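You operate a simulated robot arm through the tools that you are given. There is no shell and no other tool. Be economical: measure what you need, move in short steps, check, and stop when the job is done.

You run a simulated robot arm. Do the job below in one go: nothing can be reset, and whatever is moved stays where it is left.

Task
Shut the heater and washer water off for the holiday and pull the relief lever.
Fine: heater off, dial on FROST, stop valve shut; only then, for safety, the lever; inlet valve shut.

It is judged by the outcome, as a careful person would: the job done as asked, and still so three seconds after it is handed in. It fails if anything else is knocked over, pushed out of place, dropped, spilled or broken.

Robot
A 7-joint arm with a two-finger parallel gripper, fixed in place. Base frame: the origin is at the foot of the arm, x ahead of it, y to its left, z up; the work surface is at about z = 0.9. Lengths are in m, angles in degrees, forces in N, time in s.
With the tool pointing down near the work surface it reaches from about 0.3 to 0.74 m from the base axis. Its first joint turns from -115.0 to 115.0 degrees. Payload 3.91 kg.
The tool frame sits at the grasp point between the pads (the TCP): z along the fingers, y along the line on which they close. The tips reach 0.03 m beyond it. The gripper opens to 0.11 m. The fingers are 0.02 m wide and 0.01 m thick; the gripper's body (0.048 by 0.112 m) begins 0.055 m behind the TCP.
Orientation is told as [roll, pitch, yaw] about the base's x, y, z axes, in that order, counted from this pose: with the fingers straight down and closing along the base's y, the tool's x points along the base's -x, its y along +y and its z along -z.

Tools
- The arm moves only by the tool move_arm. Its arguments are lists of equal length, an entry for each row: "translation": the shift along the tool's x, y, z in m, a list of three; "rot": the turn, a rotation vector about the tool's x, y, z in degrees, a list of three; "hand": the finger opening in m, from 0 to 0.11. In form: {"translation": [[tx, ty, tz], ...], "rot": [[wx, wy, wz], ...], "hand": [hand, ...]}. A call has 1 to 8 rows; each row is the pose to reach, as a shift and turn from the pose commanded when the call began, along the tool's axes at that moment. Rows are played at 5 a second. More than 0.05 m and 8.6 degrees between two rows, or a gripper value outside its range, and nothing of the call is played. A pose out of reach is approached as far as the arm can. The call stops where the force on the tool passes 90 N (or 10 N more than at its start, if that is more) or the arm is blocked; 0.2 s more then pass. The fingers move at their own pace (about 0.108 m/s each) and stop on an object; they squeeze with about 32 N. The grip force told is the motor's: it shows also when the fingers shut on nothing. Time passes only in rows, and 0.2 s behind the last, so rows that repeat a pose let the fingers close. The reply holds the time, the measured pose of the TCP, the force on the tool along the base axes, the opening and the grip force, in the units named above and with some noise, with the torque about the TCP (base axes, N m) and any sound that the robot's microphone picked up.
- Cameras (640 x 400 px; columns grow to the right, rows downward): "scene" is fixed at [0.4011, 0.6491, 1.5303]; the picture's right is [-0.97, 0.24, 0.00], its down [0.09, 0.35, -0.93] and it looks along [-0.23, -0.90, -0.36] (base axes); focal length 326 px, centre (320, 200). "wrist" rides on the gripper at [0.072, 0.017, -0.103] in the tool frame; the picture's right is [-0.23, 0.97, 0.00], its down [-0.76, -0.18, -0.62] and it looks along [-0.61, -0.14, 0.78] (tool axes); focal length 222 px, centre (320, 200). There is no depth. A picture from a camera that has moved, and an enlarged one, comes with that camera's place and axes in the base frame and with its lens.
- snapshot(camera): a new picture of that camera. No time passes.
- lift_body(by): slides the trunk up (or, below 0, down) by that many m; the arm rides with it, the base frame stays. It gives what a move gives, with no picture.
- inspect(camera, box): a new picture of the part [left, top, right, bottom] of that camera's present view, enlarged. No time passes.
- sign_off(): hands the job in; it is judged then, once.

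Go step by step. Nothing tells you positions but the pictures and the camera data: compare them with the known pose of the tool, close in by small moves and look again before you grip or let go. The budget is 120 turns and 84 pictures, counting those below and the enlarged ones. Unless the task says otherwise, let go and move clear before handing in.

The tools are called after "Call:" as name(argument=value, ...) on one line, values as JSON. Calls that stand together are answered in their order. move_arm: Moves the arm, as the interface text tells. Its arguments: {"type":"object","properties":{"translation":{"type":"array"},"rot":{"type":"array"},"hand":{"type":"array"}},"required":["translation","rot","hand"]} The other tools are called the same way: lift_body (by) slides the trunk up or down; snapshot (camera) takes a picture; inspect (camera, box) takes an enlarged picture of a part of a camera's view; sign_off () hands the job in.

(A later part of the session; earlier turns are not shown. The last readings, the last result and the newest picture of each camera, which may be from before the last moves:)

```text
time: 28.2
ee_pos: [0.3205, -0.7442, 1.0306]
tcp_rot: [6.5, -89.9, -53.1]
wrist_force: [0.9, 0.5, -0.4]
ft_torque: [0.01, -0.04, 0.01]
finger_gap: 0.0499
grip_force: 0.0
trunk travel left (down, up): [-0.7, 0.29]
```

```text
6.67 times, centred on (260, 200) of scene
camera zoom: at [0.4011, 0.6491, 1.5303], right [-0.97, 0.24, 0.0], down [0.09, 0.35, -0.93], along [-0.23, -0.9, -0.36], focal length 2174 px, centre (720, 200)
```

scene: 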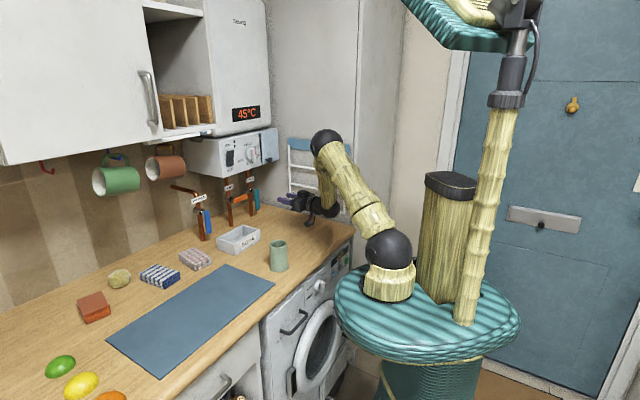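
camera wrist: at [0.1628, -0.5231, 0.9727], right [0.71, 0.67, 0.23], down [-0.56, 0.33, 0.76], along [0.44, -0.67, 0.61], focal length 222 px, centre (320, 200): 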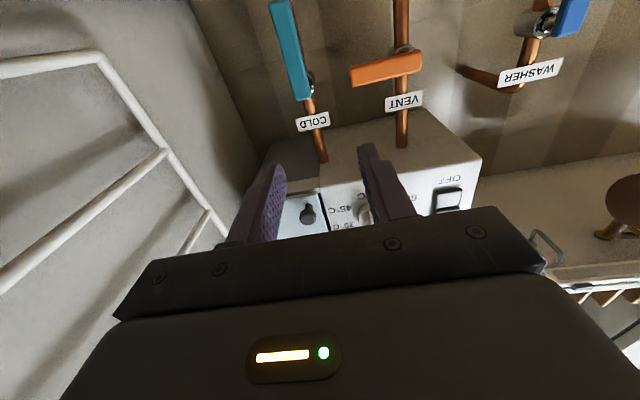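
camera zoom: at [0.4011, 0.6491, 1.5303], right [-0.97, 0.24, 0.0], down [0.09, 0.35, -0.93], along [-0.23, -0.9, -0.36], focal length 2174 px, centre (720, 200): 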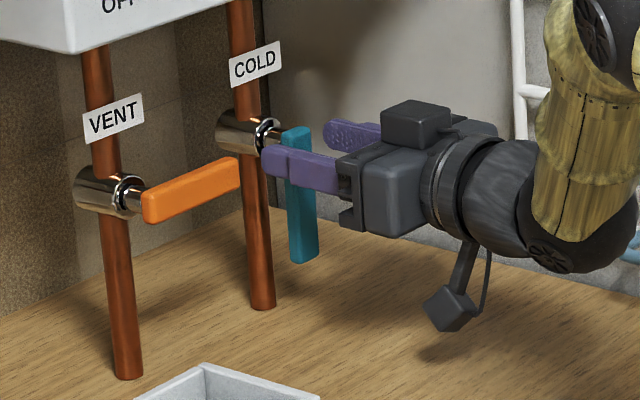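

The fingers straddle the handle at its pivot. I close and turn the first 45°.

Call:
move_arm(translation=[[0, 0, 0], [0, 0, 0], [0, 0, 0]], rot=[[0, 0, 0], [0, 0, 0], [0, 0, 0]], hand=[0, 0, 0])

Call:
move_arm(translation=[[0, 0, 0], [0, 0, 0], [0, 0, 0], [0, 0, 0]], rot=[[0, 0, -8], [0, 0, -16], [0, 0, -24], [0, 0, -30]], hand=[0, 0, 0, 0])

Call:
inspect(camera="scene", box=[215, 170, 305, 230])

```text
time: 29.0
ee_pos: [0.3209, -0.7447, 1.0303]
tcp_rot: [2.1, -89.9, -48.5]
wrist_force: [-0.6, -2.9, 0.8]
ft_torque: [0.01, 0.04, -0.01]
finger_gap: 0.0216
grip_force: 44.9
trunk travel left (down, up): [-0.7, 0.29]
```

```text
time: 30.0
ee_pos: [0.3206, -0.743, 1.0298]
tcp_rot: [-89.8, -59.9, 43.4]
wrist_force: [5.4, -10.8, 3.2]
ft_torque: [-0.61, -0.6, 0.46]
finger_gap: 0.0218
grip_force: 45.4
trunk travel left (down, up): [-0.7, 0.29]
```

```text
6.67 times, centred on (260, 200) of scene
camera zoom: at [0.4011, 0.6491, 1.5303], right [-0.97, 0.24, 0.0], down [0.09, 0.35, -0.93], along [-0.23, -0.9, -0.36], focal length 2174 px, centre (720, 200)
```

zoom: 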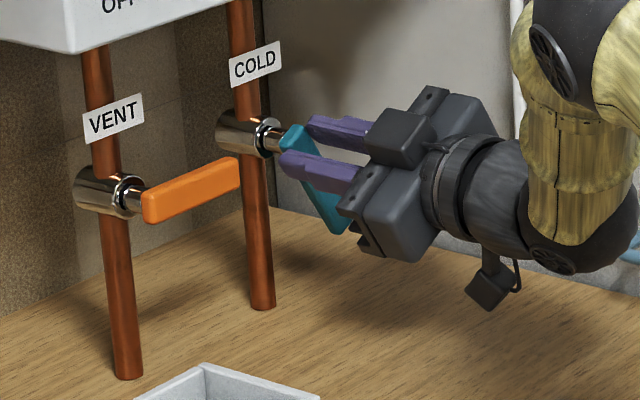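

It turns the right way with a small load. I do the remaining 60°.

Call:
move_arm(translation=[[0, 0, 0], [0, 0, 0], [0, 0, 0], [0, 0, 0], [0, 0, 0], [0, 0, 0], [0, 0, 0], [0, 0, 0]], rot=[[0, 0, -8], [0, 0, -16], [0, 0, -24], [0, 0, -32], [0, 0, -40], [0, 0, -48], [0, 0, -56], [0, 0, -61]], hand=[0, 0, 0, 0, 0, 0, 0, 0])

Call:
inspect(camera="scene", box=[215, 170, 305, 230])

```text
time: 31.8
ee_pos: [0.3198, -0.7444, 1.0294]
tcp_rot: [-89.9, 1.0, 43.5]
wrist_force: [9.3, -11.9, 7.9]
ft_torque: [0.58, -0.93, 0.01]
finger_gap: 0.0213
grip_force: 44.9
trunk travel left (down, up): [-0.7, 0.29]
```

```text
6.67 times, centred on (260, 200) of scene
camera zoom: at [0.4011, 0.6491, 1.5303], right [-0.97, 0.24, 0.0], down [0.09, 0.35, -0.93], along [-0.23, -0.9, -0.36], focal length 2174 px, centre (720, 200)
```

zoom: 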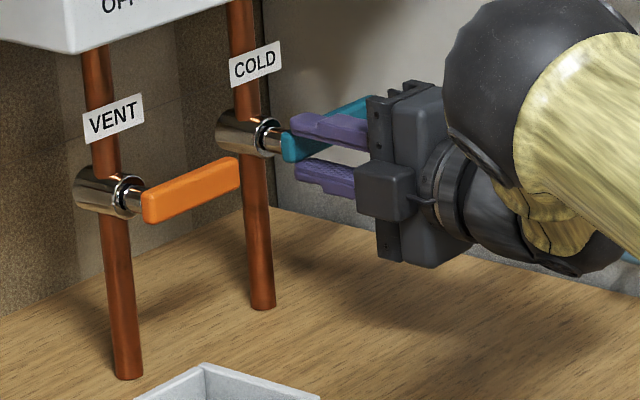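

COLD is horizontal like the shut VENT. I release and back straight out.

Call:
move_arm(translation=[[0, 0, 0], [0, 0, 0], [0, 0, -0.04], [0, 0, -0.08], [0, 0, -0.12], [0, 0, -0.15]], rot=[[0, 0, 0], [0, 0, 0], [0, 0, 0], [0, 0, 0], [0, 0, 0], [0, 0, 0]], hand=[0.05, 0.05, 0.05, 0.05, 0.05, 0.05])

Call:
snapshot(camera="wrist")

Call:
snapshot(camera="scene")

```text
time: 33.2
ee_pos: [0.2163, -0.6329, 1.029]
tcp_rot: [-89.9, 1.0, 43.4]
wrist_force: [0.2, -0.4, 0.1]
ft_torque: [0.01, 0.0, 0.0]
finger_gap: 0.0501
grip_force: 0.0
trunk travel left (down, up): [-0.7, 0.29]
```

```text
38 pictures are left
camera wrist: at [0.0926, -0.6066, 1.0144], right [0.15, 0.15, -0.98], down [0.13, 0.98, 0.17], along [0.98, -0.15, 0.13], focal length 222 px, centre (320, 200)
```

wrist: 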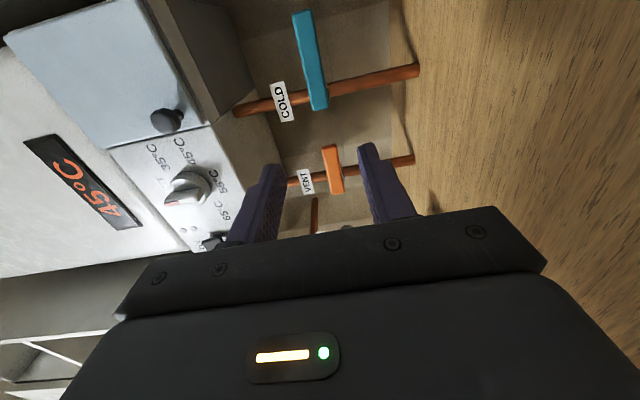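

```text
37 pictures are left
```

scene: 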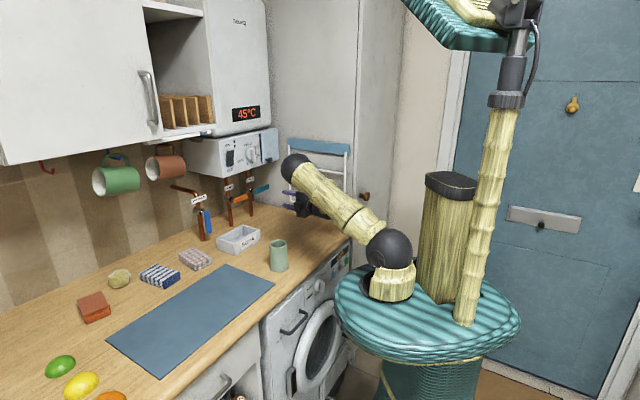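

COLD is shut. Now the WASHER valve: handle at l≈0.003, h≈0.781, z 0.95–1.04, with the SODA tray just in front of it (top about 0.95). To keep clear of the tray I tilt the closed fingers 30° down and come in from the handle's left to sweep it.

Call:
move_arm(translation=[[0, -0.03, 0], [-0.04, -0.035, 0.0], [-0.085, -0.035, 0.0], [-0.13, -0.035, 0.0], [-0.175, -0.035, 0.01], [-0.22, -0.035, 0.02], [-0.265, -0.035, 0.03], [-0.305, -0.035, 0.03]], rot=[[-4, 0, 0], [-8, 0, 0], [-12, 0, 0], [-16, 0, 0], [-20, 0, 0], [-24, 0, 0], [-28, 0, 0], [-30, 0, 0]], hand=[0.03, 0, 0, 0, 0, 0, 0, 0])

Call:
snapshot(camera="wrist")

Call:
inspect(camera="scene", box=[170, 150, 320, 250])

```text
time: 35.0
ee_pos: [0.4617, -0.4474, 1.0609]
tcp_rot: [-59.8, 1.0, 43.5]
wrist_force: [0.6, -0.2, -0.1]
ft_torque: [0.01, 0.01, -0.01]
finger_gap: 0.0
grip_force: 32.1
trunk travel left (down, up): [-0.7, 0.29]
```

```text
36 pictures are left
camera wrist: at [0.3424, -0.4245, 1.0988], right [-0.18, 0.5, -0.85], down [0.25, 0.86, 0.45], along [0.95, -0.13, -0.28], focal length 222 px, centre (320, 200)
```

wrist: 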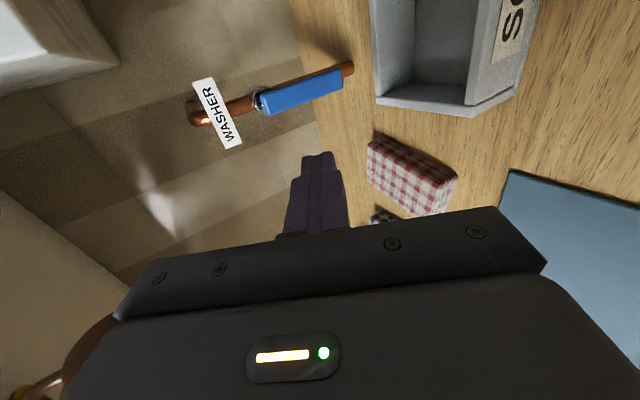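

```text
4.00 times, centred on (245, 200) of scene
camera zoom: at [0.4011, 0.6491, 1.5303], right [-0.97, 0.24, 0.0], down [0.09, 0.35, -0.93], along [-0.23, -0.9, -0.36], focal length 1304 px, centre (620, 200)
```

zoom: 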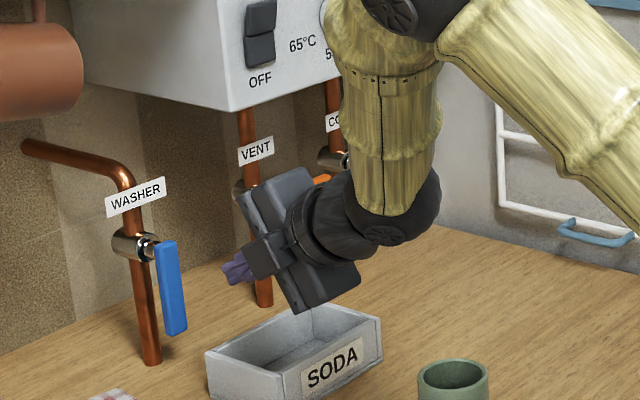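

My estimate of the handle holds (l≈0.01). I move to the left of it and slide in.

Call:
move_arm(translation=[[-0.021, 0, 0.02], [-0.021, -0.002, 0.06], [-0.021, -0.004, 0.1], [-0.021, -0.005, 0.125], [-0.021, -0.0056, 0.1457]], rot=[[0, 0, 0], [0, 0, 0], [0, 0, 0], [0, 0, 0], [0, 0, 0]], hand=[0, 0, 0, 0, 0])

Call:
snapshot(camera="wrist")

Call:
inspect(camera="scene", box=[170, 150, 320, 250])

```text
time: 36.2
ee_pos: [0.5647, -0.5281, 0.9908]
tcp_rot: [-59.9, 1.0, 43.4]
wrist_force: [0.7, 0.4, 0.6]
ft_torque: [0.0, -0.01, -0.01]
finger_gap: 0.0
grip_force: 32.0
trunk travel left (down, up): [-0.7, 0.29]
```

```text
34 pictures are left
camera wrist: at [0.4453, -0.5055, 1.03], right [-0.18, 0.5, -0.85], down [0.25, 0.86, 0.45], along [0.95, -0.13, -0.28], focal length 222 px, centre (320, 200)
```

wrist: 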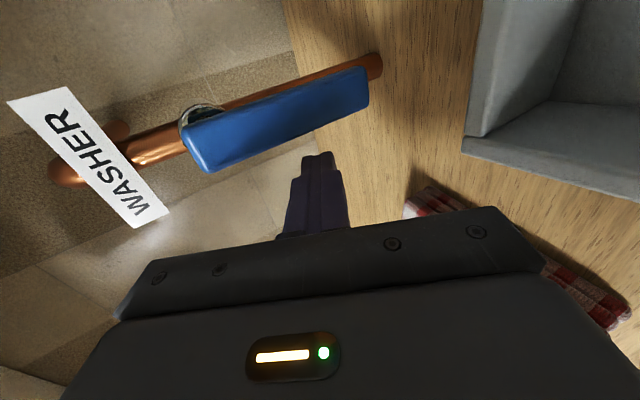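

```text
4.00 times, centred on (245, 200) of scene
camera zoom: at [0.4011, 0.6491, 1.5303], right [-0.97, 0.24, 0.0], down [0.09, 0.35, -0.93], along [-0.23, -0.9, -0.36], focal length 1304 px, centre (620, 200)
```

zoom: 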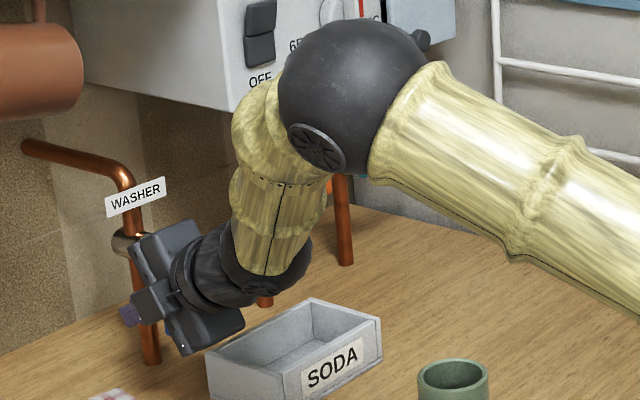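

The fingers are left of the handle and clear of the tray. I start the sweep to the right.

Call:
move_arm(translation=[[0.014, -0.0036, -0.0021], [0.0297, 0.0007, 0.0004], [0.038, 0, 0], [0.0461, 0, 0]], rot=[[0, 0, 0], [0, 0, 0], [0, 0, 0], [0, 0, 0]], hand=[0, 0, 0, 0])

Call:
snapshot(camera="wrist")

```text
time: 37.2
ee_pos: [0.5286, -0.5572, 0.9922]
tcp_rot: [-59.9, 1.0, 43.6]
wrist_force: [2.9, 2.4, 0.8]
ft_torque: [-0.02, -0.03, 0.02]
finger_gap: 0.0001
grip_force: 32.4
trunk travel left (down, up): [-0.7, 0.29]
```

```text
32 pictures are left
camera wrist: at [0.4092, -0.5353, 1.0299], right [-0.18, 0.5, -0.85], down [0.25, 0.86, 0.45], along [0.95, -0.13, -0.28], focal length 222 px, centre (320, 200)
```

wrist: 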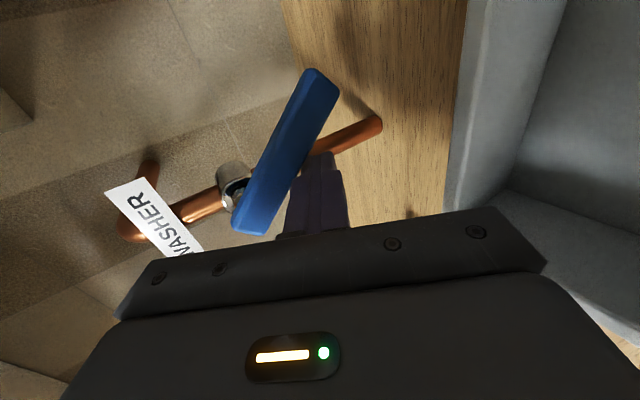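

The handle is turning as planned with a tiny load. I finish the sweep to horizontal.

Call:
move_arm(translation=[[0.008, -0.0025, -0.0015], [0.0153, -0.0053, -0.003], [0.0248, -0.0121, -0.007], [0.029, -0.0165, -0.0095], [0.0319, -0.021, -0.0121], [0.0335, -0.024, -0.0139]], rot=[[0, 0, 0], [0, 0, 0], [0, 0, 0], [0, 0, 0], [0, 0, 0], [0, 0, 0]], hand=[0, 0, 0, 0, 0, 0])

Call:
snapshot(camera="wrist")

```text
time: 38.6
ee_pos: [0.5065, -0.5785, 1.0143]
tcp_rot: [-59.4, 1.1, 43.7]
wrist_force: [3.6, 8.8, -20.7]
ft_torque: [-0.03, 0.29, 0.13]
finger_gap: 0.0
grip_force: 31.9
trunk travel left (down, up): [-0.7, 0.29]
```

```text
31 pictures are left
camera wrist: at [0.3866, -0.5563, 1.0547], right [-0.19, 0.5, -0.84], down [0.25, 0.85, 0.46], along [0.95, -0.12, -0.29], focal length 222 px, centre (320, 200)
```

wrist: 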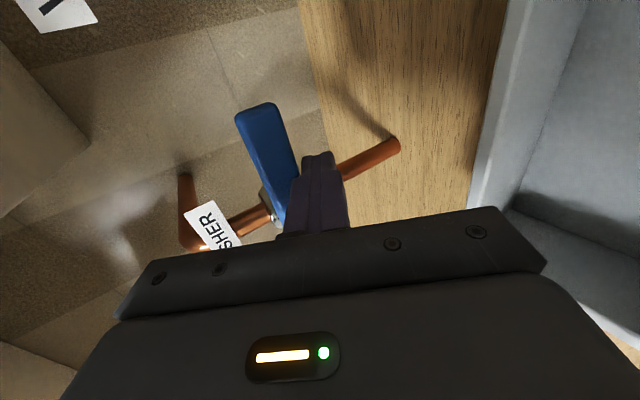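

It's at the end stop (20 N reaction). I drop slightly, then withdraw along the finger axis.

Call:
move_arm(translation=[[0, 0.008, 0.0], [0, 0.008, -0.04], [0, 0.0, -0.08], [0, 0, -0.12], [0, 0, -0.16], [0, 0, -0.2]], rot=[[0, 0, 0], [0, 0, 0], [0, 0, 0], [0, 0, 0], [0, 0, 0], [0, 0, 0]], hand=[0, 0, 0, 0, 0, 0])

Call:
snapshot(camera="wrist")

Call:
snapshot(camera="scene")

```text
time: 40.0
ee_pos: [0.3862, -0.4507, 1.1205]
tcp_rot: [-59.9, 1.0, 43.7]
wrist_force: [-1.3, 1.0, -0.8]
ft_torque: [-0.01, -0.01, 0.03]
finger_gap: 0.0
grip_force: 32.4
trunk travel left (down, up): [-0.7, 0.29]
```

```text
30 pictures are left
camera wrist: at [0.2663, -0.4281, 1.1601], right [-0.18, 0.5, -0.85], down [0.25, 0.86, 0.45], along [0.95, -0.13, -0.28], focal length 222 px, centre (320, 200)
```

wrist: 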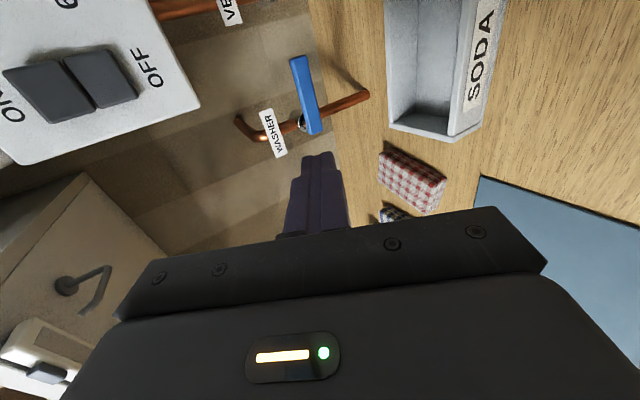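

```text
29 pictures are left
```

scene: 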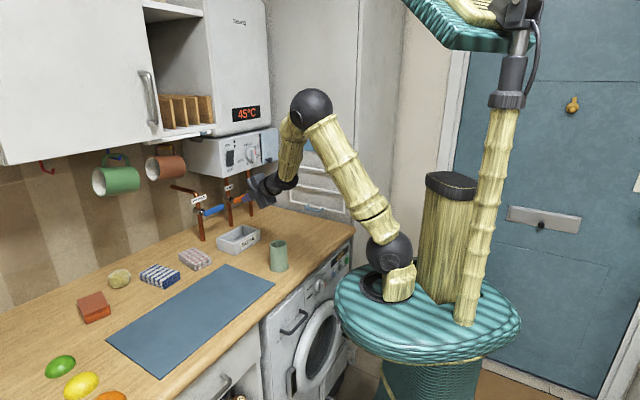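

All three valves are shut. The cover plate spans l −0.28…−0.39, z 1.17–1.30 with its knob low on the left (h≈0.709, l≈−0.30, z≈1.18), so I suspect a right-hand hinge. I level the tool, turn it so the camera sits on the left, and look.

Call:
move_arm(translation=[[0.03, -0.01, -0.006], [0.06, -0.02, -0.012], [0.09, -0.03, -0.018], [0.12, -0.04, -0.024], [0.15, -0.052, -0.03]], rot=[[6, 0, 0], [12, 0, 0], [18, 0, 0], [24, 0, 0], [30, 0, 0]], hand=[0, 0, 0, 0, 0])

Call:
move_arm(translation=[[0, 0, 0], [0, 0, 0], [0, 0, 0], [0, 0, 0], [0, 0, 0], [0, 0, 0], [0, 0, 0], [0, 0, 0]], rot=[[0, 0, 8.5], [0, 0, 17], [0, 0, 25.5], [0, 0, 34], [0, 0, 42.5], [0, 0, 51], [0, 0, 59.5], [0, 0, 68]], hand=[0, 0, 0, 0, 0, 0, 0, 0])

Call:
move_arm(translation=[[0, 0, 0], [0, 0, 0], [0, 0, 0], [0, 0, 0], [0, 0, 0], [0, 0, 0], [0, 0, 0], [0, 0, 0]], rot=[[0, 0, 8.5], [0, 0, 17], [0, 0, 25.5], [0, 0, 34], [0, 0, 42.5], [0, 0, 51], [0, 0, 59.5], [0, 0, 68]], hand=[0, 0, 0, 0, 0, 0, 0, 0])

Call:
move_arm(translation=[[0, 0, 0], [0, 0, 0], [0, 0, 0], [0, 0, 0], [0, 0, 0], [0, 0, 0]], rot=[[0, 0, 8], [0, 0, 16], [0, 0, 24], [0, 0, 32], [0, 0, 40], [0, 0, 44]], hand=[0.05, 0.05, 0.05, 0.05, 0.05, 0.05])

Call:
snapshot(camera="wrist")

```text
time: 41.2
ee_pos: [0.277, -0.5554, 1.1818]
tcp_rot: [-90.0, 1.0, 43.6]
wrist_force: [0.4, 0.5, -0.5]
ft_torque: [0.01, 0.0, 0.0]
finger_gap: 0.0001
grip_force: 31.8
trunk travel left (down, up): [-0.7, 0.29]
```

```text
time: 43.0
ee_pos: [0.2765, -0.5553, 1.1827]
tcp_rot: [-89.8, -67.2, 43.3]
wrist_force: [-0.5, 0.0, -0.2]
ft_torque: [0.0, -0.03, -0.01]
finger_gap: 0.0002
grip_force: 32.0
trunk travel left (down, up): [-0.7, 0.29]
```

```text
time: 44.8
ee_pos: [0.278, -0.5549, 1.1831]
tcp_rot: [89.8, -44.9, -136.5]
wrist_force: [-0.9, -0.6, 0.3]
ft_torque: [-0.01, -0.02, 0.0]
finger_gap: 0.0
grip_force: 32.1
trunk travel left (down, up): [-0.7, 0.29]
```

```text
time: 46.2
ee_pos: [0.2786, -0.5564, 1.1834]
tcp_rot: [89.9, -0.9, -136.4]
wrist_force: [-0.7, 0.7, -0.2]
ft_torque: [0.01, 0.04, -0.02]
finger_gap: 0.05
grip_force: 0.1
trunk travel left (down, up): [-0.7, 0.29]
```

```text
28 pictures are left
camera wrist: at [0.2606, -0.4302, 1.1993], right [-0.15, -0.15, 0.98], down [-0.98, -0.07, -0.16], along [0.1, -0.99, -0.13], focal length 222 px, centre (320, 200)
```

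wrist: 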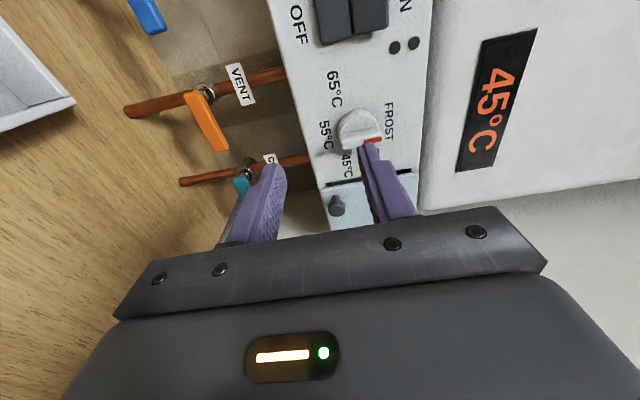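

Call:
move_arm(translation=[[-0.04, 0, 0], [-0.08, 0, 0], [-0.119, 0, 0], [-0.119, 0, 0]], rot=[[0, 0, 0], [0, 0, 0], [0, 0, 0], [0, 0, 0]], hand=[0.05, 0.05, 0.05, 0.05])

Call:
inspect(camera="wrist", box=[180, 20, 460, 195])

Call:
inspect(camera="scene", box=[220, 115, 310, 175])

```text
time: 47.2
ee_pos: [0.1925, -0.6375, 1.187]
tcp_rot: [89.9, -1.0, -136.5]
wrist_force: [-0.4, 0.3, 0.4]
ft_torque: [0.04, 0.02, 0.01]
finger_gap: 0.0501
grip_force: 0.1
trunk travel left (down, up): [-0.7, 0.29]
```

```text
2.29 times, centred on (320, 108) of wrist
camera zoom: at [0.175, -0.5119, 1.2028], right [-0.15, -0.15, 0.98], down [-0.98, -0.07, -0.16], along [0.1, -0.99, -0.13], focal length 508 px, centre (320, 411)
```

zoom: 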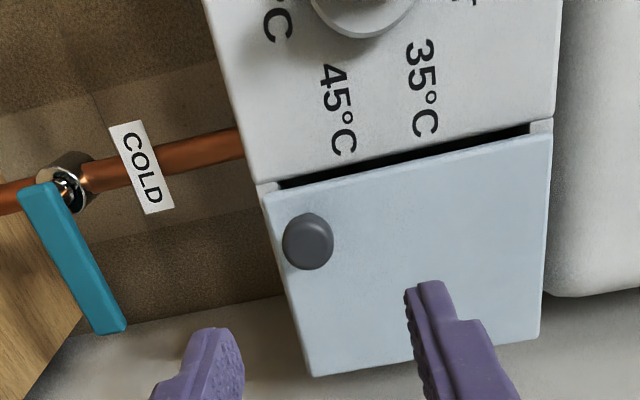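

```text
6.67 times, centred on (265, 145) of scene
camera zoom: at [0.4011, 0.6491, 1.5303], right [-0.97, 0.24, 0.0], down [0.09, 0.35, -0.93], along [-0.23, -0.9, -0.36], focal length 2174 px, centre (687, 567)
```

zoom: 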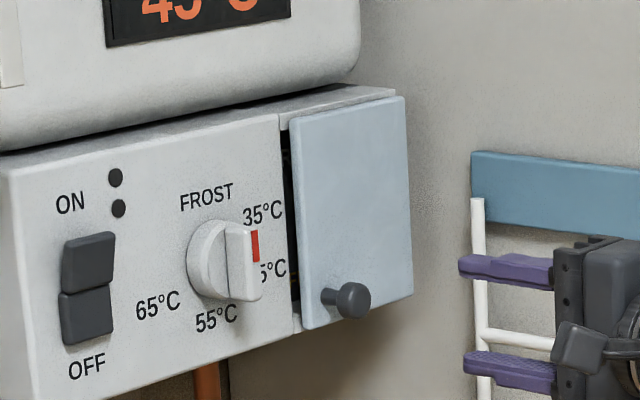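

The knob is in the lower-left corner of the plate (l≈−0.302, z≈1.181), so the hinge is likely on the right. I grip the knob's head with fingers above and below.

Call:
move_arm(translation=[[-0.003, -0.006, 0.03], [-0.003, -0.006, 0.06], [-0.003, -0.006, 0.08], [-0.003, -0.006, 0.097]], rot=[[0, 0, 0], [0, 0, 0], [0, 0, 0], [0, 0, 0]], hand=[0.05, 0.05, 0.05, 0.05])

Call:
inspect(camera="wrist", box=[180, 60, 460, 235])

Call:
inspect(camera="scene", box=[220, 115, 310, 175])

```text
time: 48.2
ee_pos: [0.2603, -0.7099, 1.18]
tcp_rot: [89.7, -1.1, -136.4]
wrist_force: [0.2, -0.6, 0.1]
ft_torque: [-0.04, 0.01, -0.05]
finger_gap: 0.0503
grip_force: 0.0
trunk travel left (down, up): [-0.7, 0.29]
```

```text
2.29 times, centred on (320, 148) of wrist
camera zoom: at [0.2412, -0.584, 1.1957], right [-0.15, -0.15, 0.98], down [-0.98, -0.08, -0.16], along [0.1, -0.99, -0.13], focal length 508 px, centre (320, 320)
```

zoom: 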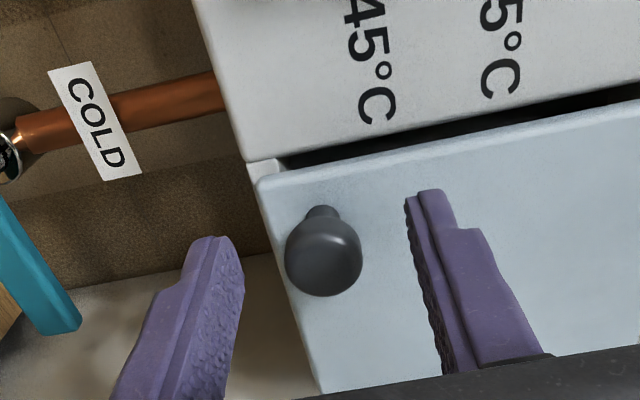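

```text
6.67 times, centred on (265, 145) of scene
camera zoom: at [0.4011, 0.6491, 1.5303], right [-0.97, 0.24, 0.0], down [0.09, 0.35, -0.93], along [-0.23, -0.9, -0.36], focal length 2174 px, centre (687, 567)
```

zoom: 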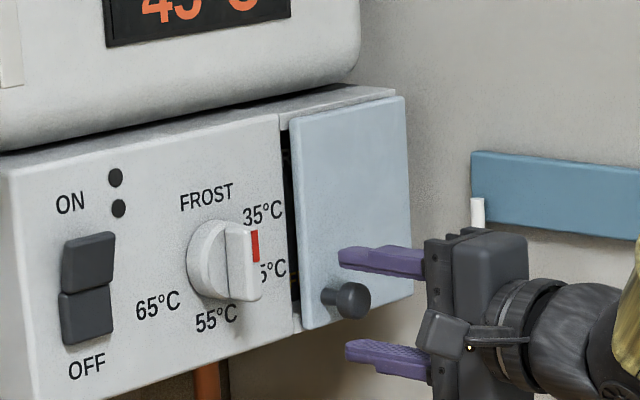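

Well aligned. I advance 6 mm, grip, and pull 2 cm to test how the cover moves.

Call:
move_arm(translation=[[0, 0, 0.006], [0, 0, 0.006], [0, 0, 0.006], [0, 0, 0.006]], rot=[[0, 0, 0], [0, 0, 0], [0, 0, 0], [0, 0, 0]], hand=[0.05, 0.0, 0, 0])

Call:
move_arm(translation=[[0, 0, -0.007], [0, 0, -0.014], [0, 0, -0.02]], rot=[[0, 0, 0], [0, 0, 0], [0, 0, 0]], hand=[0, 0, 0])

Call:
inspect(camera="scene", box=[220, 115, 310, 175])

```text
time: 49.2
ee_pos: [0.2612, -0.7147, 1.1796]
tcp_rot: [89.6, -1.0, -136.5]
wrist_force: [0.7, 1.5, -6.8]
ft_torque: [0.2, 0.11, 0.07]
finger_gap: 0.023
grip_force: 44.9
trunk travel left (down, up): [-0.7, 0.29]
```

```text
time: 50.0
ee_pos: [0.247, -0.702, 1.1782]
tcp_rot: [89.9, -1.0, -136.6]
wrist_force: [-1.5, -15.5, 0.7]
ft_torque: [-0.02, 0.03, 0.08]
finger_gap: 0.021
grip_force: 44.1
trunk travel left (down, up): [-0.7, 0.29]
```

```text
6.67 times, centred on (265, 145) of scene
camera zoom: at [0.4011, 0.6491, 1.5303], right [-0.97, 0.24, 0.0], down [0.09, 0.35, -0.93], along [-0.23, -0.9, -0.36], focal length 2174 px, centre (687, 567)
```

zoom: 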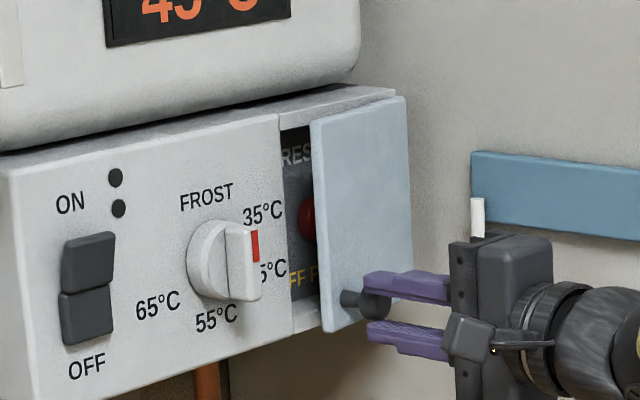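

A right-hand hinge confirmed; a red part and text are appearing inside. I follow the arc a bit further to about 35°.

Call:
move_arm(translation=[[-0.008, 0, -0.003], [-0.0144, 0, -0.008], [-0.0204, 0, -0.0139], [-0.027, 0, -0.02], [-0.034, 0, -0.026]], rot=[[0, 0, 0], [0, 0, 0], [0, 0, 0], [0, 0, 0], [0, 0, 0]], hand=[0, 0, 0, 0, 0])

Call:
inspect(camera="scene", box=[220, 115, 310, 175])

Call:
snapshot(camera="wrist")

```text
time: 51.2
ee_pos: [0.1987, -0.7067, 1.1829]
tcp_rot: [90.0, -1.1, -137.0]
wrist_force: [-0.3, 0.3, -0.1]
ft_torque: [-0.03, 0.01, 0.0]
finger_gap: 0.0001
grip_force: 37.3
trunk travel left (down, up): [-0.7, 0.29]
```

```text
6.67 times, centred on (265, 145) of scene
camera zoom: at [0.4011, 0.6491, 1.5303], right [-0.97, 0.24, 0.0], down [0.09, 0.35, -0.93], along [-0.23, -0.9, -0.36], focal length 2174 px, centre (687, 567)
```

zoom: 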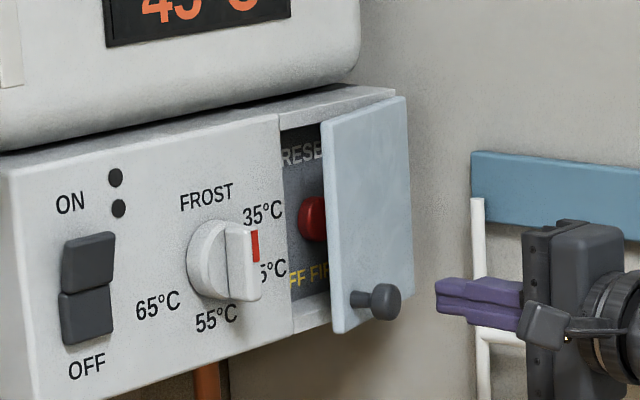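

```text
21 pictures are left
camera wrist: at [0.1822, -0.582, 1.1979], right [-0.15, -0.14, 0.98], down [-0.98, -0.07, -0.16], along [0.09, -0.99, -0.13], focal length 222 px, centre (320, 200)
```

wrist: 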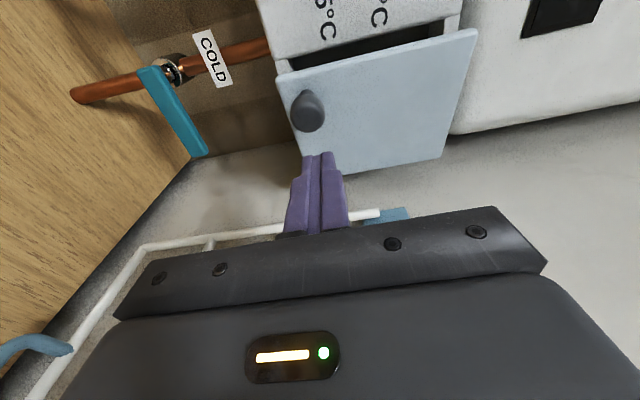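

The knob slipped with the door ~20° open, and it shows only a RESET button ("OFF FIRST"), so this is not the relief lever and I must re-close the cover. There is an L-shaped grey handle on the box's left side; I inspect that.

Call:
inspect(camera="scene", box=[165, 115, 240, 165])

```text
8.00 times, centred on (202, 140) of scene
camera zoom: at [0.4011, 0.6491, 1.5303], right [-0.97, 0.24, 0.0], down [0.09, 0.35, -0.93], along [-0.23, -0.9, -0.36], focal length 2609 px, centre (1260, 680)
```

zoom: 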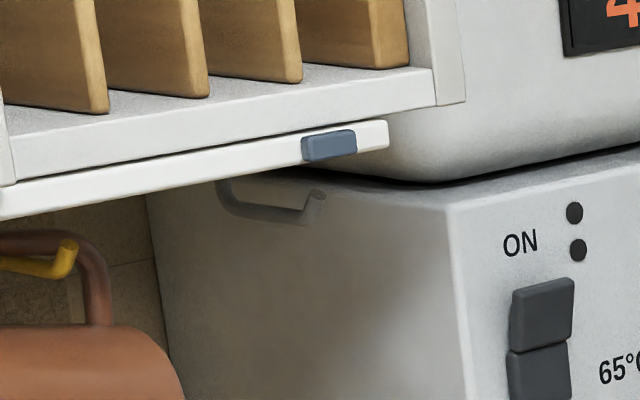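

I first push the cover shut with the closed fingertips, above the knob near its free edge.

Call:
move_arm(translation=[[0.01, 0.03, 0], [0.025, 0.04, 0.0], [0.025, 0.04, 0.02], [0.025, 0.04, 0.035], [0.025, 0.04, 0.045], [0.025, 0.04, 0.052], [0.025, 0.04, 0.056]], rot=[[0, 0, 0], [0, 0, 0], [0, 0, 0], [0, 0, 0], [0, 0, 0], [0, 0, 0], [0, 0, 0]], hand=[0, 0, 0, 0, 0, 0, 0])

Call:
inspect(camera="scene", box=[220, 115, 310, 175])

```text
time: 52.8
ee_pos: [0.2607, -0.7284, 1.2206]
tcp_rot: [89.9, -1.0, -136.5]
wrist_force: [0.3, -0.5, 0.1]
ft_torque: [0.0, 0.01, -0.02]
finger_gap: 0.0001
grip_force: 37.7
trunk travel left (down, up): [-0.7, 0.29]
```

```text
6.67 times, centred on (265, 145) of scene
camera zoom: at [0.4011, 0.6491, 1.5303], right [-0.97, 0.24, 0.0], down [0.09, 0.35, -0.93], along [-0.23, -0.9, -0.36], focal length 2174 px, centre (687, 567)
```

zoom: 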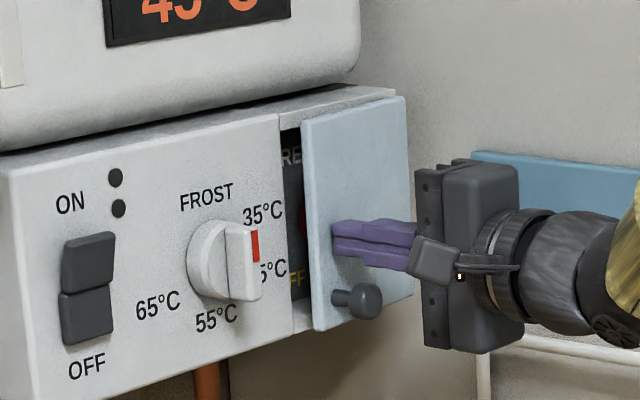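

It is nearly shut; a little more until it resists.

Call:
move_arm(translation=[[0.0, 0, 0.005], [0, 0, 0.009], [0, 0, 0.012], [0, 0, 0.014]], rot=[[0, 0, 0], [0, 0, 0], [0, 0, 0], [0, 0, 0]], hand=[0, 0, 0, 0])

Call:
move_arm(translation=[[0.0, 0, -0.04], [0, 0, -0.08], [0, 0, -0.12]], rot=[[0, 0, 0], [0, 0, 0], [0, 0, 0]], hand=[0, 0, 0])

Call:
inspect(camera="scene", box=[220, 115, 310, 175])

```text
time: 53.8
ee_pos: [0.2689, -0.7347, 1.2188]
tcp_rot: [89.8, -1.0, -136.6]
wrist_force: [-9.8, 24.7, -9.0]
ft_torque: [0.09, 0.32, 0.52]
finger_gap: 0.0
grip_force: 37.6
trunk travel left (down, up): [-0.7, 0.29]
```

```text
time: 54.6
ee_pos: [0.1872, -0.6484, 1.2207]
tcp_rot: [89.9, -1.0, -136.6]
wrist_force: [0.3, 0.9, -0.2]
ft_torque: [0.04, 0.03, -0.03]
finger_gap: 0.0
grip_force: 38.0
trunk travel left (down, up): [-0.7, 0.29]
```

```text
6.67 times, centred on (265, 145) of scene
camera zoom: at [0.4011, 0.6491, 1.5303], right [-0.97, 0.24, 0.0], down [0.09, 0.35, -0.93], along [-0.23, -0.9, -0.36], focal length 2174 px, centre (687, 567)
```

zoom: 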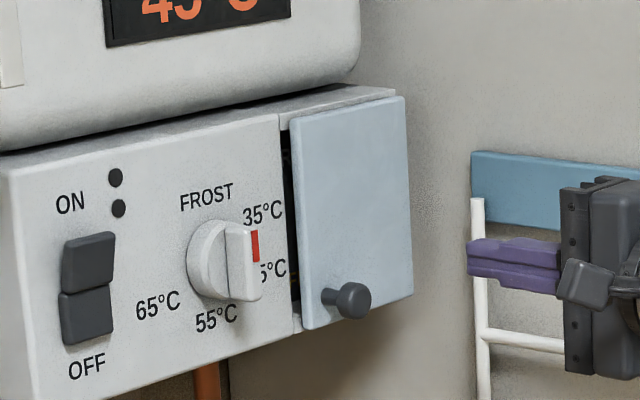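

The cover is back as it was. Two candidates remain for the relief lever: the grey bent rod under the shelf, and a copper-coloured item at the right wall. I inspect the latter first.

Call:
inspect(camera="scene", box=[325, 165, 400, 215])

Call:
move_arm(translation=[[0.04, 0, -0.01], [0.08, 0, -0.02], [0.12, 0, -0.03], [0.16, 0, -0.04], [0.2, 0.0, -0.05], [0.24, 0.0, -0.06], [0.28, 0.0, -0.06], [0.31, 0.0, -0.06]], rot=[[0, 0, -8], [0, 0, -16], [0, 0, -24], [0, 0, -32], [0, 0, -40], [0, 0, -48], [0, 0, -56], [0, 0, -60]], hand=[0, 0, 0, 0, 0, 0, 0, 0])

Call:
snapshot(camera="wrist")

```text
8.00 times, centred on (362, 190) of scene
camera zoom: at [0.4011, 0.6491, 1.5303], right [-0.97, 0.24, 0.0], down [0.09, 0.35, -0.93], along [-0.23, -0.9, -0.36], focal length 2609 px, centre (-20, 280)
```

zoom: 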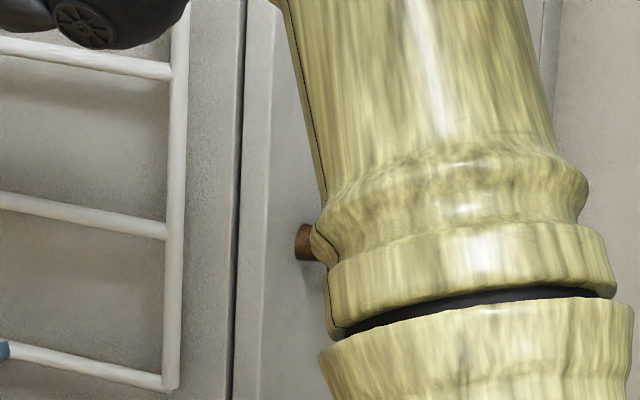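

```text
time: 56.4
ee_pos: [0.373, -0.3939, 1.215]
tcp_rot: [89.8, -61.1, -136.3]
wrist_force: [0.2, 0.0, -0.1]
ft_torque: [-0.01, 0.02, -0.01]
finger_gap: 0.0
grip_force: 38.2
trunk travel left (down, up): [-0.7, 0.29]
```

```text
16 pictures are left
camera wrist: at [0.3376, -0.2841, 1.1589], right [0.54, 0.51, 0.67], down [-0.81, 0.09, 0.58], along [0.24, -0.86, 0.46], focal length 222 px, centre (320, 200)
```

wrist: 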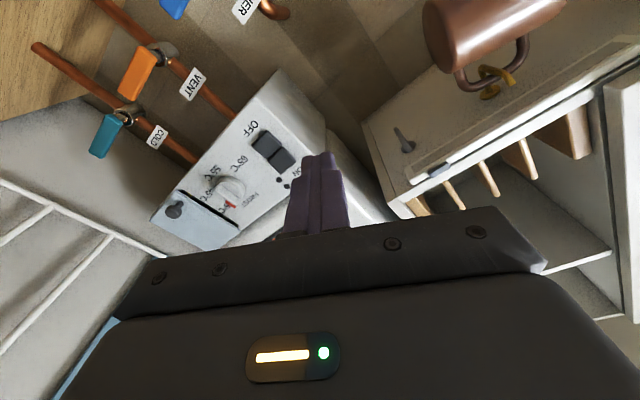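

The wooden peg is a wardrobe knob and the grey rod is an empty mug hook. That leaves the orange VENT handle as the relief lever, shut now and to be pulled down in line with its pipe; everything required before it is done. I re-orient the closed fingers to come at it from above.

Call:
move_arm(translation=[[-0.012, -0.0205, 0], [-0.024, -0.041, 0], [-0.036, -0.062, 0], [-0.048, -0.083, 0], [-0.06, -0.104, 0], [-0.072, -0.125, 0], [-0.084, -0.146, 0], [-0.0945, -0.1637, 0]], rot=[[0, 0, -8], [0, 0, -16], [0, 0, -24], [0, 0, -32], [0, 0, -40], [0, 0, -48], [0, 0, -56], [0, 0, -60]], hand=[0, 0, 0, 0, 0, 0, 0, 0])

Call:
move_arm(translation=[[0.01, 0.006, 0], [0.02, 0.012, 0], [0.03, 0.018, 0], [0.04, 0.024, 0], [0.052, 0.03, 0], [0.064, 0.037, 0], [0.076, 0.044, 0], [0.0866, 0.05, 0]], rot=[[0, 0, -8], [0, 0, -16], [0, 0, -24], [0, 0, -32], [0, 0, -40], [0, 0, -48], [0, 0, -56], [0, 0, -60]], hand=[0, 0, 0, 0, 0, 0, 0, 0])

Call:
move_arm(translation=[[0, 0, 0.02], [0, 0, 0.04], [0, 0, 0.06], [0, 0, 0.08]], rot=[[-8, 0, 0], [-16, 0, 0], [-24, 0, 0], [-30, 0, 0]], hand=[0, 0, 0, 0])

Call:
snapshot(camera="wrist")

Call:
inspect(camera="scene", box=[170, 150, 320, 250])

```text
time: 58.2
ee_pos: [0.2345, -0.5231, 1.2189]
tcp_rot: [-89.8, -58.9, 43.3]
wrist_force: [-0.4, -1.0, -0.1]
ft_torque: [0.0, 0.0, 0.01]
finger_gap: 0.0
grip_force: 37.6
trunk travel left (down, up): [-0.7, 0.29]
```

```text
time: 60.0
ee_pos: [0.2338, -0.5262, 1.1161]
tcp_rot: [-89.9, 1.1, 43.5]
wrist_force: [-0.5, 0.0, 0.3]
ft_torque: [0.01, 0.01, 0.01]
finger_gap: 0.0
grip_force: 37.4
trunk travel left (down, up): [-0.7, 0.29]
```

```text
time: 61.0
ee_pos: [0.291, -0.582, 1.1188]
tcp_rot: [-59.8, 0.9, 43.5]
wrist_force: [0.3, 0.0, -0.2]
ft_torque: [0.01, -0.01, -0.01]
finger_gap: 0.0
grip_force: 38.0
trunk travel left (down, up): [-0.7, 0.29]
```

```text
15 pictures are left
camera wrist: at [0.1713, -0.5596, 1.1565], right [-0.18, 0.5, -0.85], down [0.25, 0.86, 0.45], along [0.95, -0.13, -0.28], focal length 222 px, centre (320, 200)
```

wrist: 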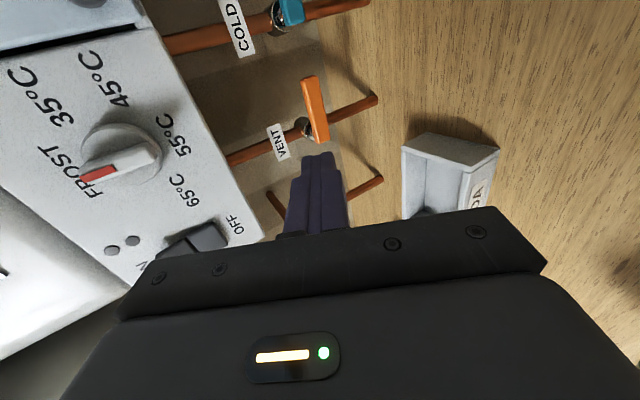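

```text
4.00 times, centred on (245, 200) of scene
camera zoom: at [0.4011, 0.6491, 1.5303], right [-0.97, 0.24, 0.0], down [0.09, 0.35, -0.93], along [-0.23, -0.9, -0.36], focal length 1304 px, centre (620, 200)
```

zoom: 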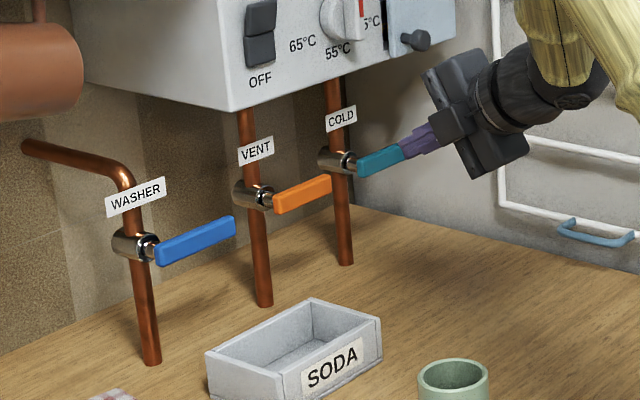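

All valves show shut. VENT handle runs l −0.137 to −0.215 at z≈1.03. I level the tool and put the closed fingers just above the handle.

Call:
move_arm(translation=[[-0.004, 0.002, 0.02], [-0.004, 0.004, 0.045], [-0.004, 0.007, 0.07], [-0.004, 0.0094, 0.0978]], rot=[[8, 0, 0], [16, 0, 0], [24, 0, 0], [30, 0, 0]], hand=[0, 0, 0, 0])

Call:
move_arm(translation=[[0, 0, 0.025], [0, 0, 0.045], [0, 0, 0.063]], rot=[[0, 0, 0], [0, 0, 0], [0, 0, 0]], hand=[0, 0, 0])

Call:
snapshot(camera="wrist")

Call:
inspect(camera="scene", box=[200, 160, 290, 220])

```text
time: 62.0
ee_pos: [0.3461, -0.6386, 1.0601]
tcp_rot: [-90.0, 1.0, 43.5]
wrist_force: [0.8, -0.7, 1.0]
ft_torque: [0.02, 0.04, 0.01]
finger_gap: 0.0
grip_force: 37.7
trunk travel left (down, up): [-0.7, 0.29]
```

```text
time: 62.8
ee_pos: [0.3899, -0.6867, 1.0616]
tcp_rot: [-89.8, 1.0, 43.4]
wrist_force: [0.4, -0.3, 0.3]
ft_torque: [0.03, 0.0, 0.0]
finger_gap: 0.0001
grip_force: 37.6
trunk travel left (down, up): [-0.7, 0.29]
```

```text
13 pictures are left
camera wrist: at [0.2665, -0.6591, 1.0458], right [0.15, 0.15, -0.98], down [0.13, 0.98, 0.17], along [0.98, -0.15, 0.13], focal length 222 px, centre (320, 200)
```

wrist: 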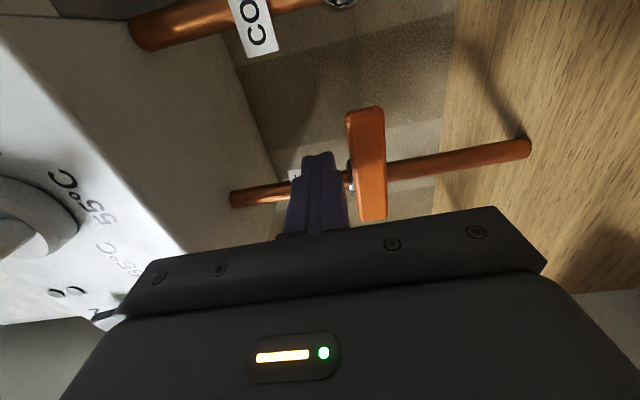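

```text
6.67 times, centred on (245, 190) of scene
camera zoom: at [0.4011, 0.6491, 1.5303], right [-0.97, 0.24, 0.0], down [0.09, 0.35, -0.93], along [-0.23, -0.9, -0.36], focal length 2174 px, centre (820, 267)
```

zoom: 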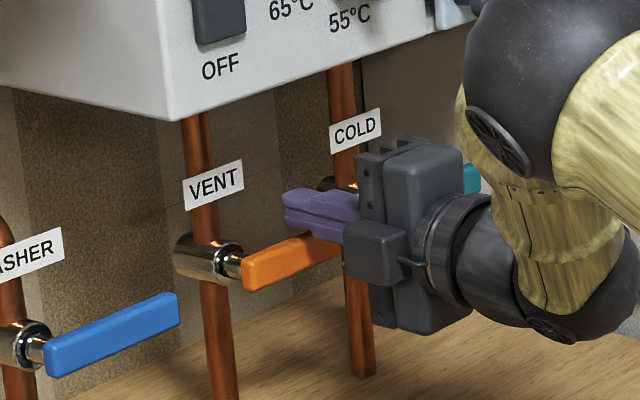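

The finger is right above the lever. I pull it down along its arc.

Call:
move_arm(translation=[[-0.002, 0.0106, 0], [0, 0.0235, 0], [0.0007, 0.0371, 0], [-0.0022, 0.0503, 0], [-0.0084, 0.0623, 0], [-0.0176, 0.0723, 0], [-0.024, 0.0765, 0], [-0.029, 0.0796, 0]], rot=[[0, 0, 0], [0, 0, 0], [0, 0, 0], [0, 0, 0], [0, 0, 0], [0, 0, 0], [0, 0, 0], [0, 0, 0]], hand=[0, 0, 0, 0, 0, 0, 0, 0])

Call:
snapshot(camera="wrist")

Call:
inspect(camera="scene", box=[200, 160, 290, 220])

```text
time: 64.0
ee_pos: [0.3904, -0.6854, 1.0267]
tcp_rot: [-93.4, 1.6, 42.7]
wrist_force: [-9.2, -4.0, 15.9]
ft_torque: [-0.13, -0.22, -0.1]
finger_gap: 0.0
grip_force: 38.1
trunk travel left (down, up): [-0.7, 0.29]
stopped in row 6: the force on the tool passed its limit at 95 N (the readings are from after the stop); the commanded pose is now the measured one
```

```text
11 pictures are left
camera wrist: at [0.2676, -0.6594, 1.0054], right [0.19, 0.1, -0.98], down [0.13, 0.98, 0.12], along [0.97, -0.15, 0.17], focal length 222 px, centre (320, 200)
```

wrist: 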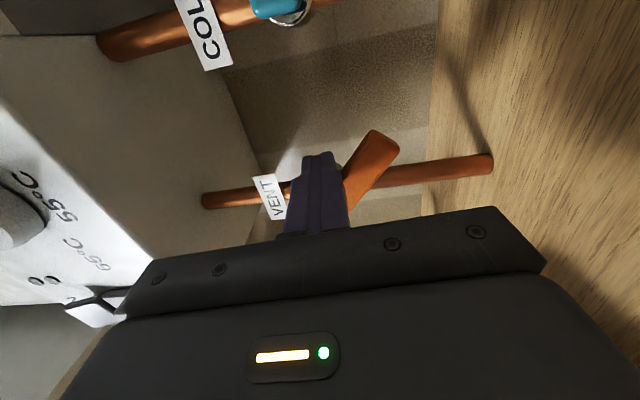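

```text
6.67 times, centred on (245, 190) of scene
camera zoom: at [0.4011, 0.6491, 1.5303], right [-0.97, 0.24, 0.0], down [0.09, 0.35, -0.93], along [-0.23, -0.9, -0.36], focal length 2174 px, centre (820, 267)
```

zoom: 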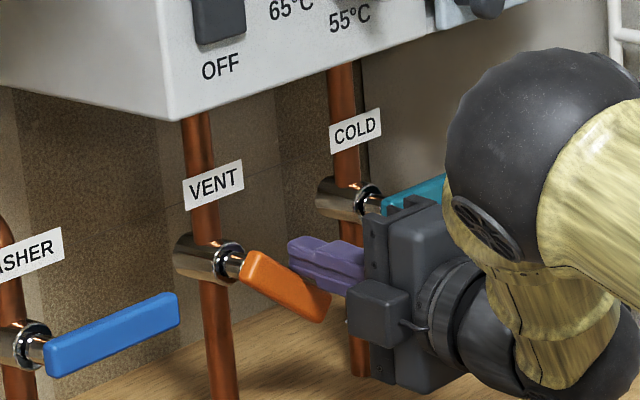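

The lever swung down about 40° and met a firm stop, unlike the quarter-turn valves, so this looks like a relief lever at the end of its travel. I lift off, back out and see whether it stays.

Call:
move_arm(translation=[[0, -0.012, 0], [0, -0.02, 0], [0, -0.02, -0.04], [0, -0.02, -0.08], [0, -0.02, -0.12], [0, -0.02, -0.15]], rot=[[0, 0, 0], [0, 0, 0], [0, 0, 0], [0, 0, 0], [0, 0, 0], [0, 0, 0]], hand=[0, 0, 0, 0, 0, 0])

Call:
snapshot(camera="wrist")

Call:
inspect(camera="scene", box=[170, 120, 290, 220])

```text
time: 65.5
ee_pos: [0.2925, -0.5711, 1.0323]
tcp_rot: [-92.9, 1.2, 43.2]
wrist_force: [-0.1, -0.9, 0.2]
ft_torque: [0.03, -0.02, 0.02]
finger_gap: 0.0
grip_force: 37.4
trunk travel left (down, up): [-0.7, 0.29]
```

```text
9 pictures are left
camera wrist: at [0.1701, -0.5467, 1.0126], right [0.18, 0.1, -0.98], down [0.13, 0.98, 0.13], along [0.98, -0.15, 0.17], focal length 222 px, centre (320, 200)
```

wrist: 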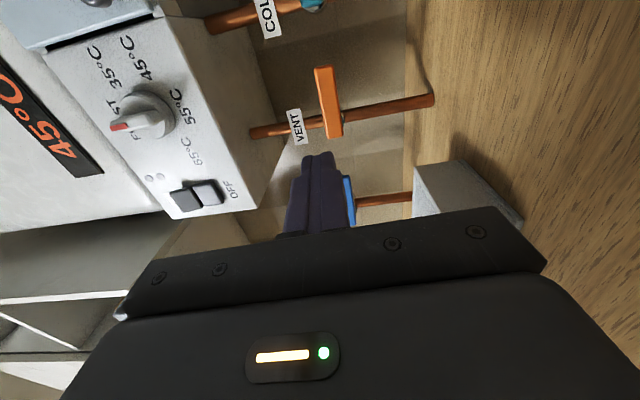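

```text
4.00 times, centred on (230, 170) of scene
camera zoom: at [0.4011, 0.6491, 1.5303], right [-0.97, 0.24, 0.0], down [0.09, 0.35, -0.93], along [-0.23, -0.9, -0.36], focal length 1304 px, centre (680, 320)
```

zoom: 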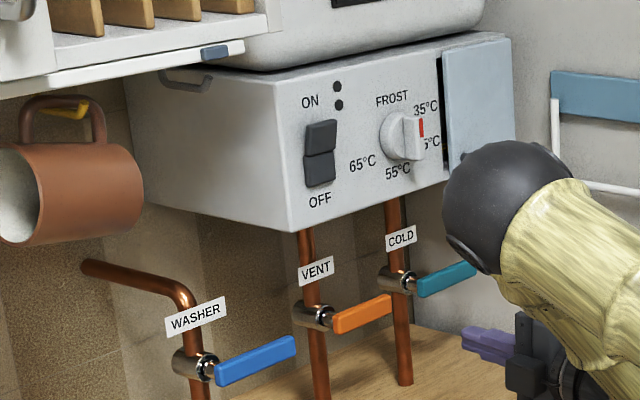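

The lever sprang back: it's a spring-return relief lever, which confirms the identification. To be sure it's a full pull rather than a jam, I repeat it with smaller steps and a short hold.

Call:
move_arm(translation=[[0.004, -0.029, 0.02], [0.004, -0.029, 0.06], [0.004, -0.029, 0.1], [0.004, -0.029, 0.13], [0.004, -0.029, 0.15]], rot=[[-2.9, 0, 0], [-2.9, 0, 0], [-2.9, 0, 0], [-2.9, 0, 0], [-2.9, 0, 0]], hand=[0, 0, 0, 0, 0])

Call:
move_arm(translation=[[0, 0.01, 0], [0, 0.018, 0], [0, 0.025, 0], [0, 0.031, 0]], rot=[[0, 0, 0], [0, 0, 0], [0, 0, 0], [0, 0, 0]], hand=[0, 0, 0, 0])

Call:
move_arm(translation=[[0, 0.003, 0], [0, 0.006, 0], [0, 0.006, 0]], rot=[[0, 0, 0], [0, 0, 0], [0, 0, 0]], hand=[0, 0, 0])

```text
time: 66.7
ee_pos: [0.3912, -0.6833, 1.0697]
tcp_rot: [-89.8, 1.3, 43.1]
wrist_force: [0.6, 0.3, 0.4]
ft_torque: [0.0, 0.01, -0.04]
finger_gap: 0.0
grip_force: 38.3
trunk travel left (down, up): [-0.7, 0.29]
```

```text
time: 67.7
ee_pos: [0.3905, -0.6861, 1.0416]
tcp_rot: [-90.2, 1.4, 43.0]
wrist_force: [-2.7, -4.3, 5.8]
ft_torque: [-0.05, -0.12, -0.1]
finger_gap: 0.0
grip_force: 37.2
trunk travel left (down, up): [-0.7, 0.29]
```

```text
time: 68.5
ee_pos: [0.3898, -0.6858, 1.0349]
tcp_rot: [-90.1, 1.2, 43.1]
wrist_force: [-5.0, -1.0, 9.1]
ft_torque: [-0.08, -0.14, -0.05]
finger_gap: 0.0001
grip_force: 38.1
trunk travel left (down, up): [-0.7, 0.29]
```

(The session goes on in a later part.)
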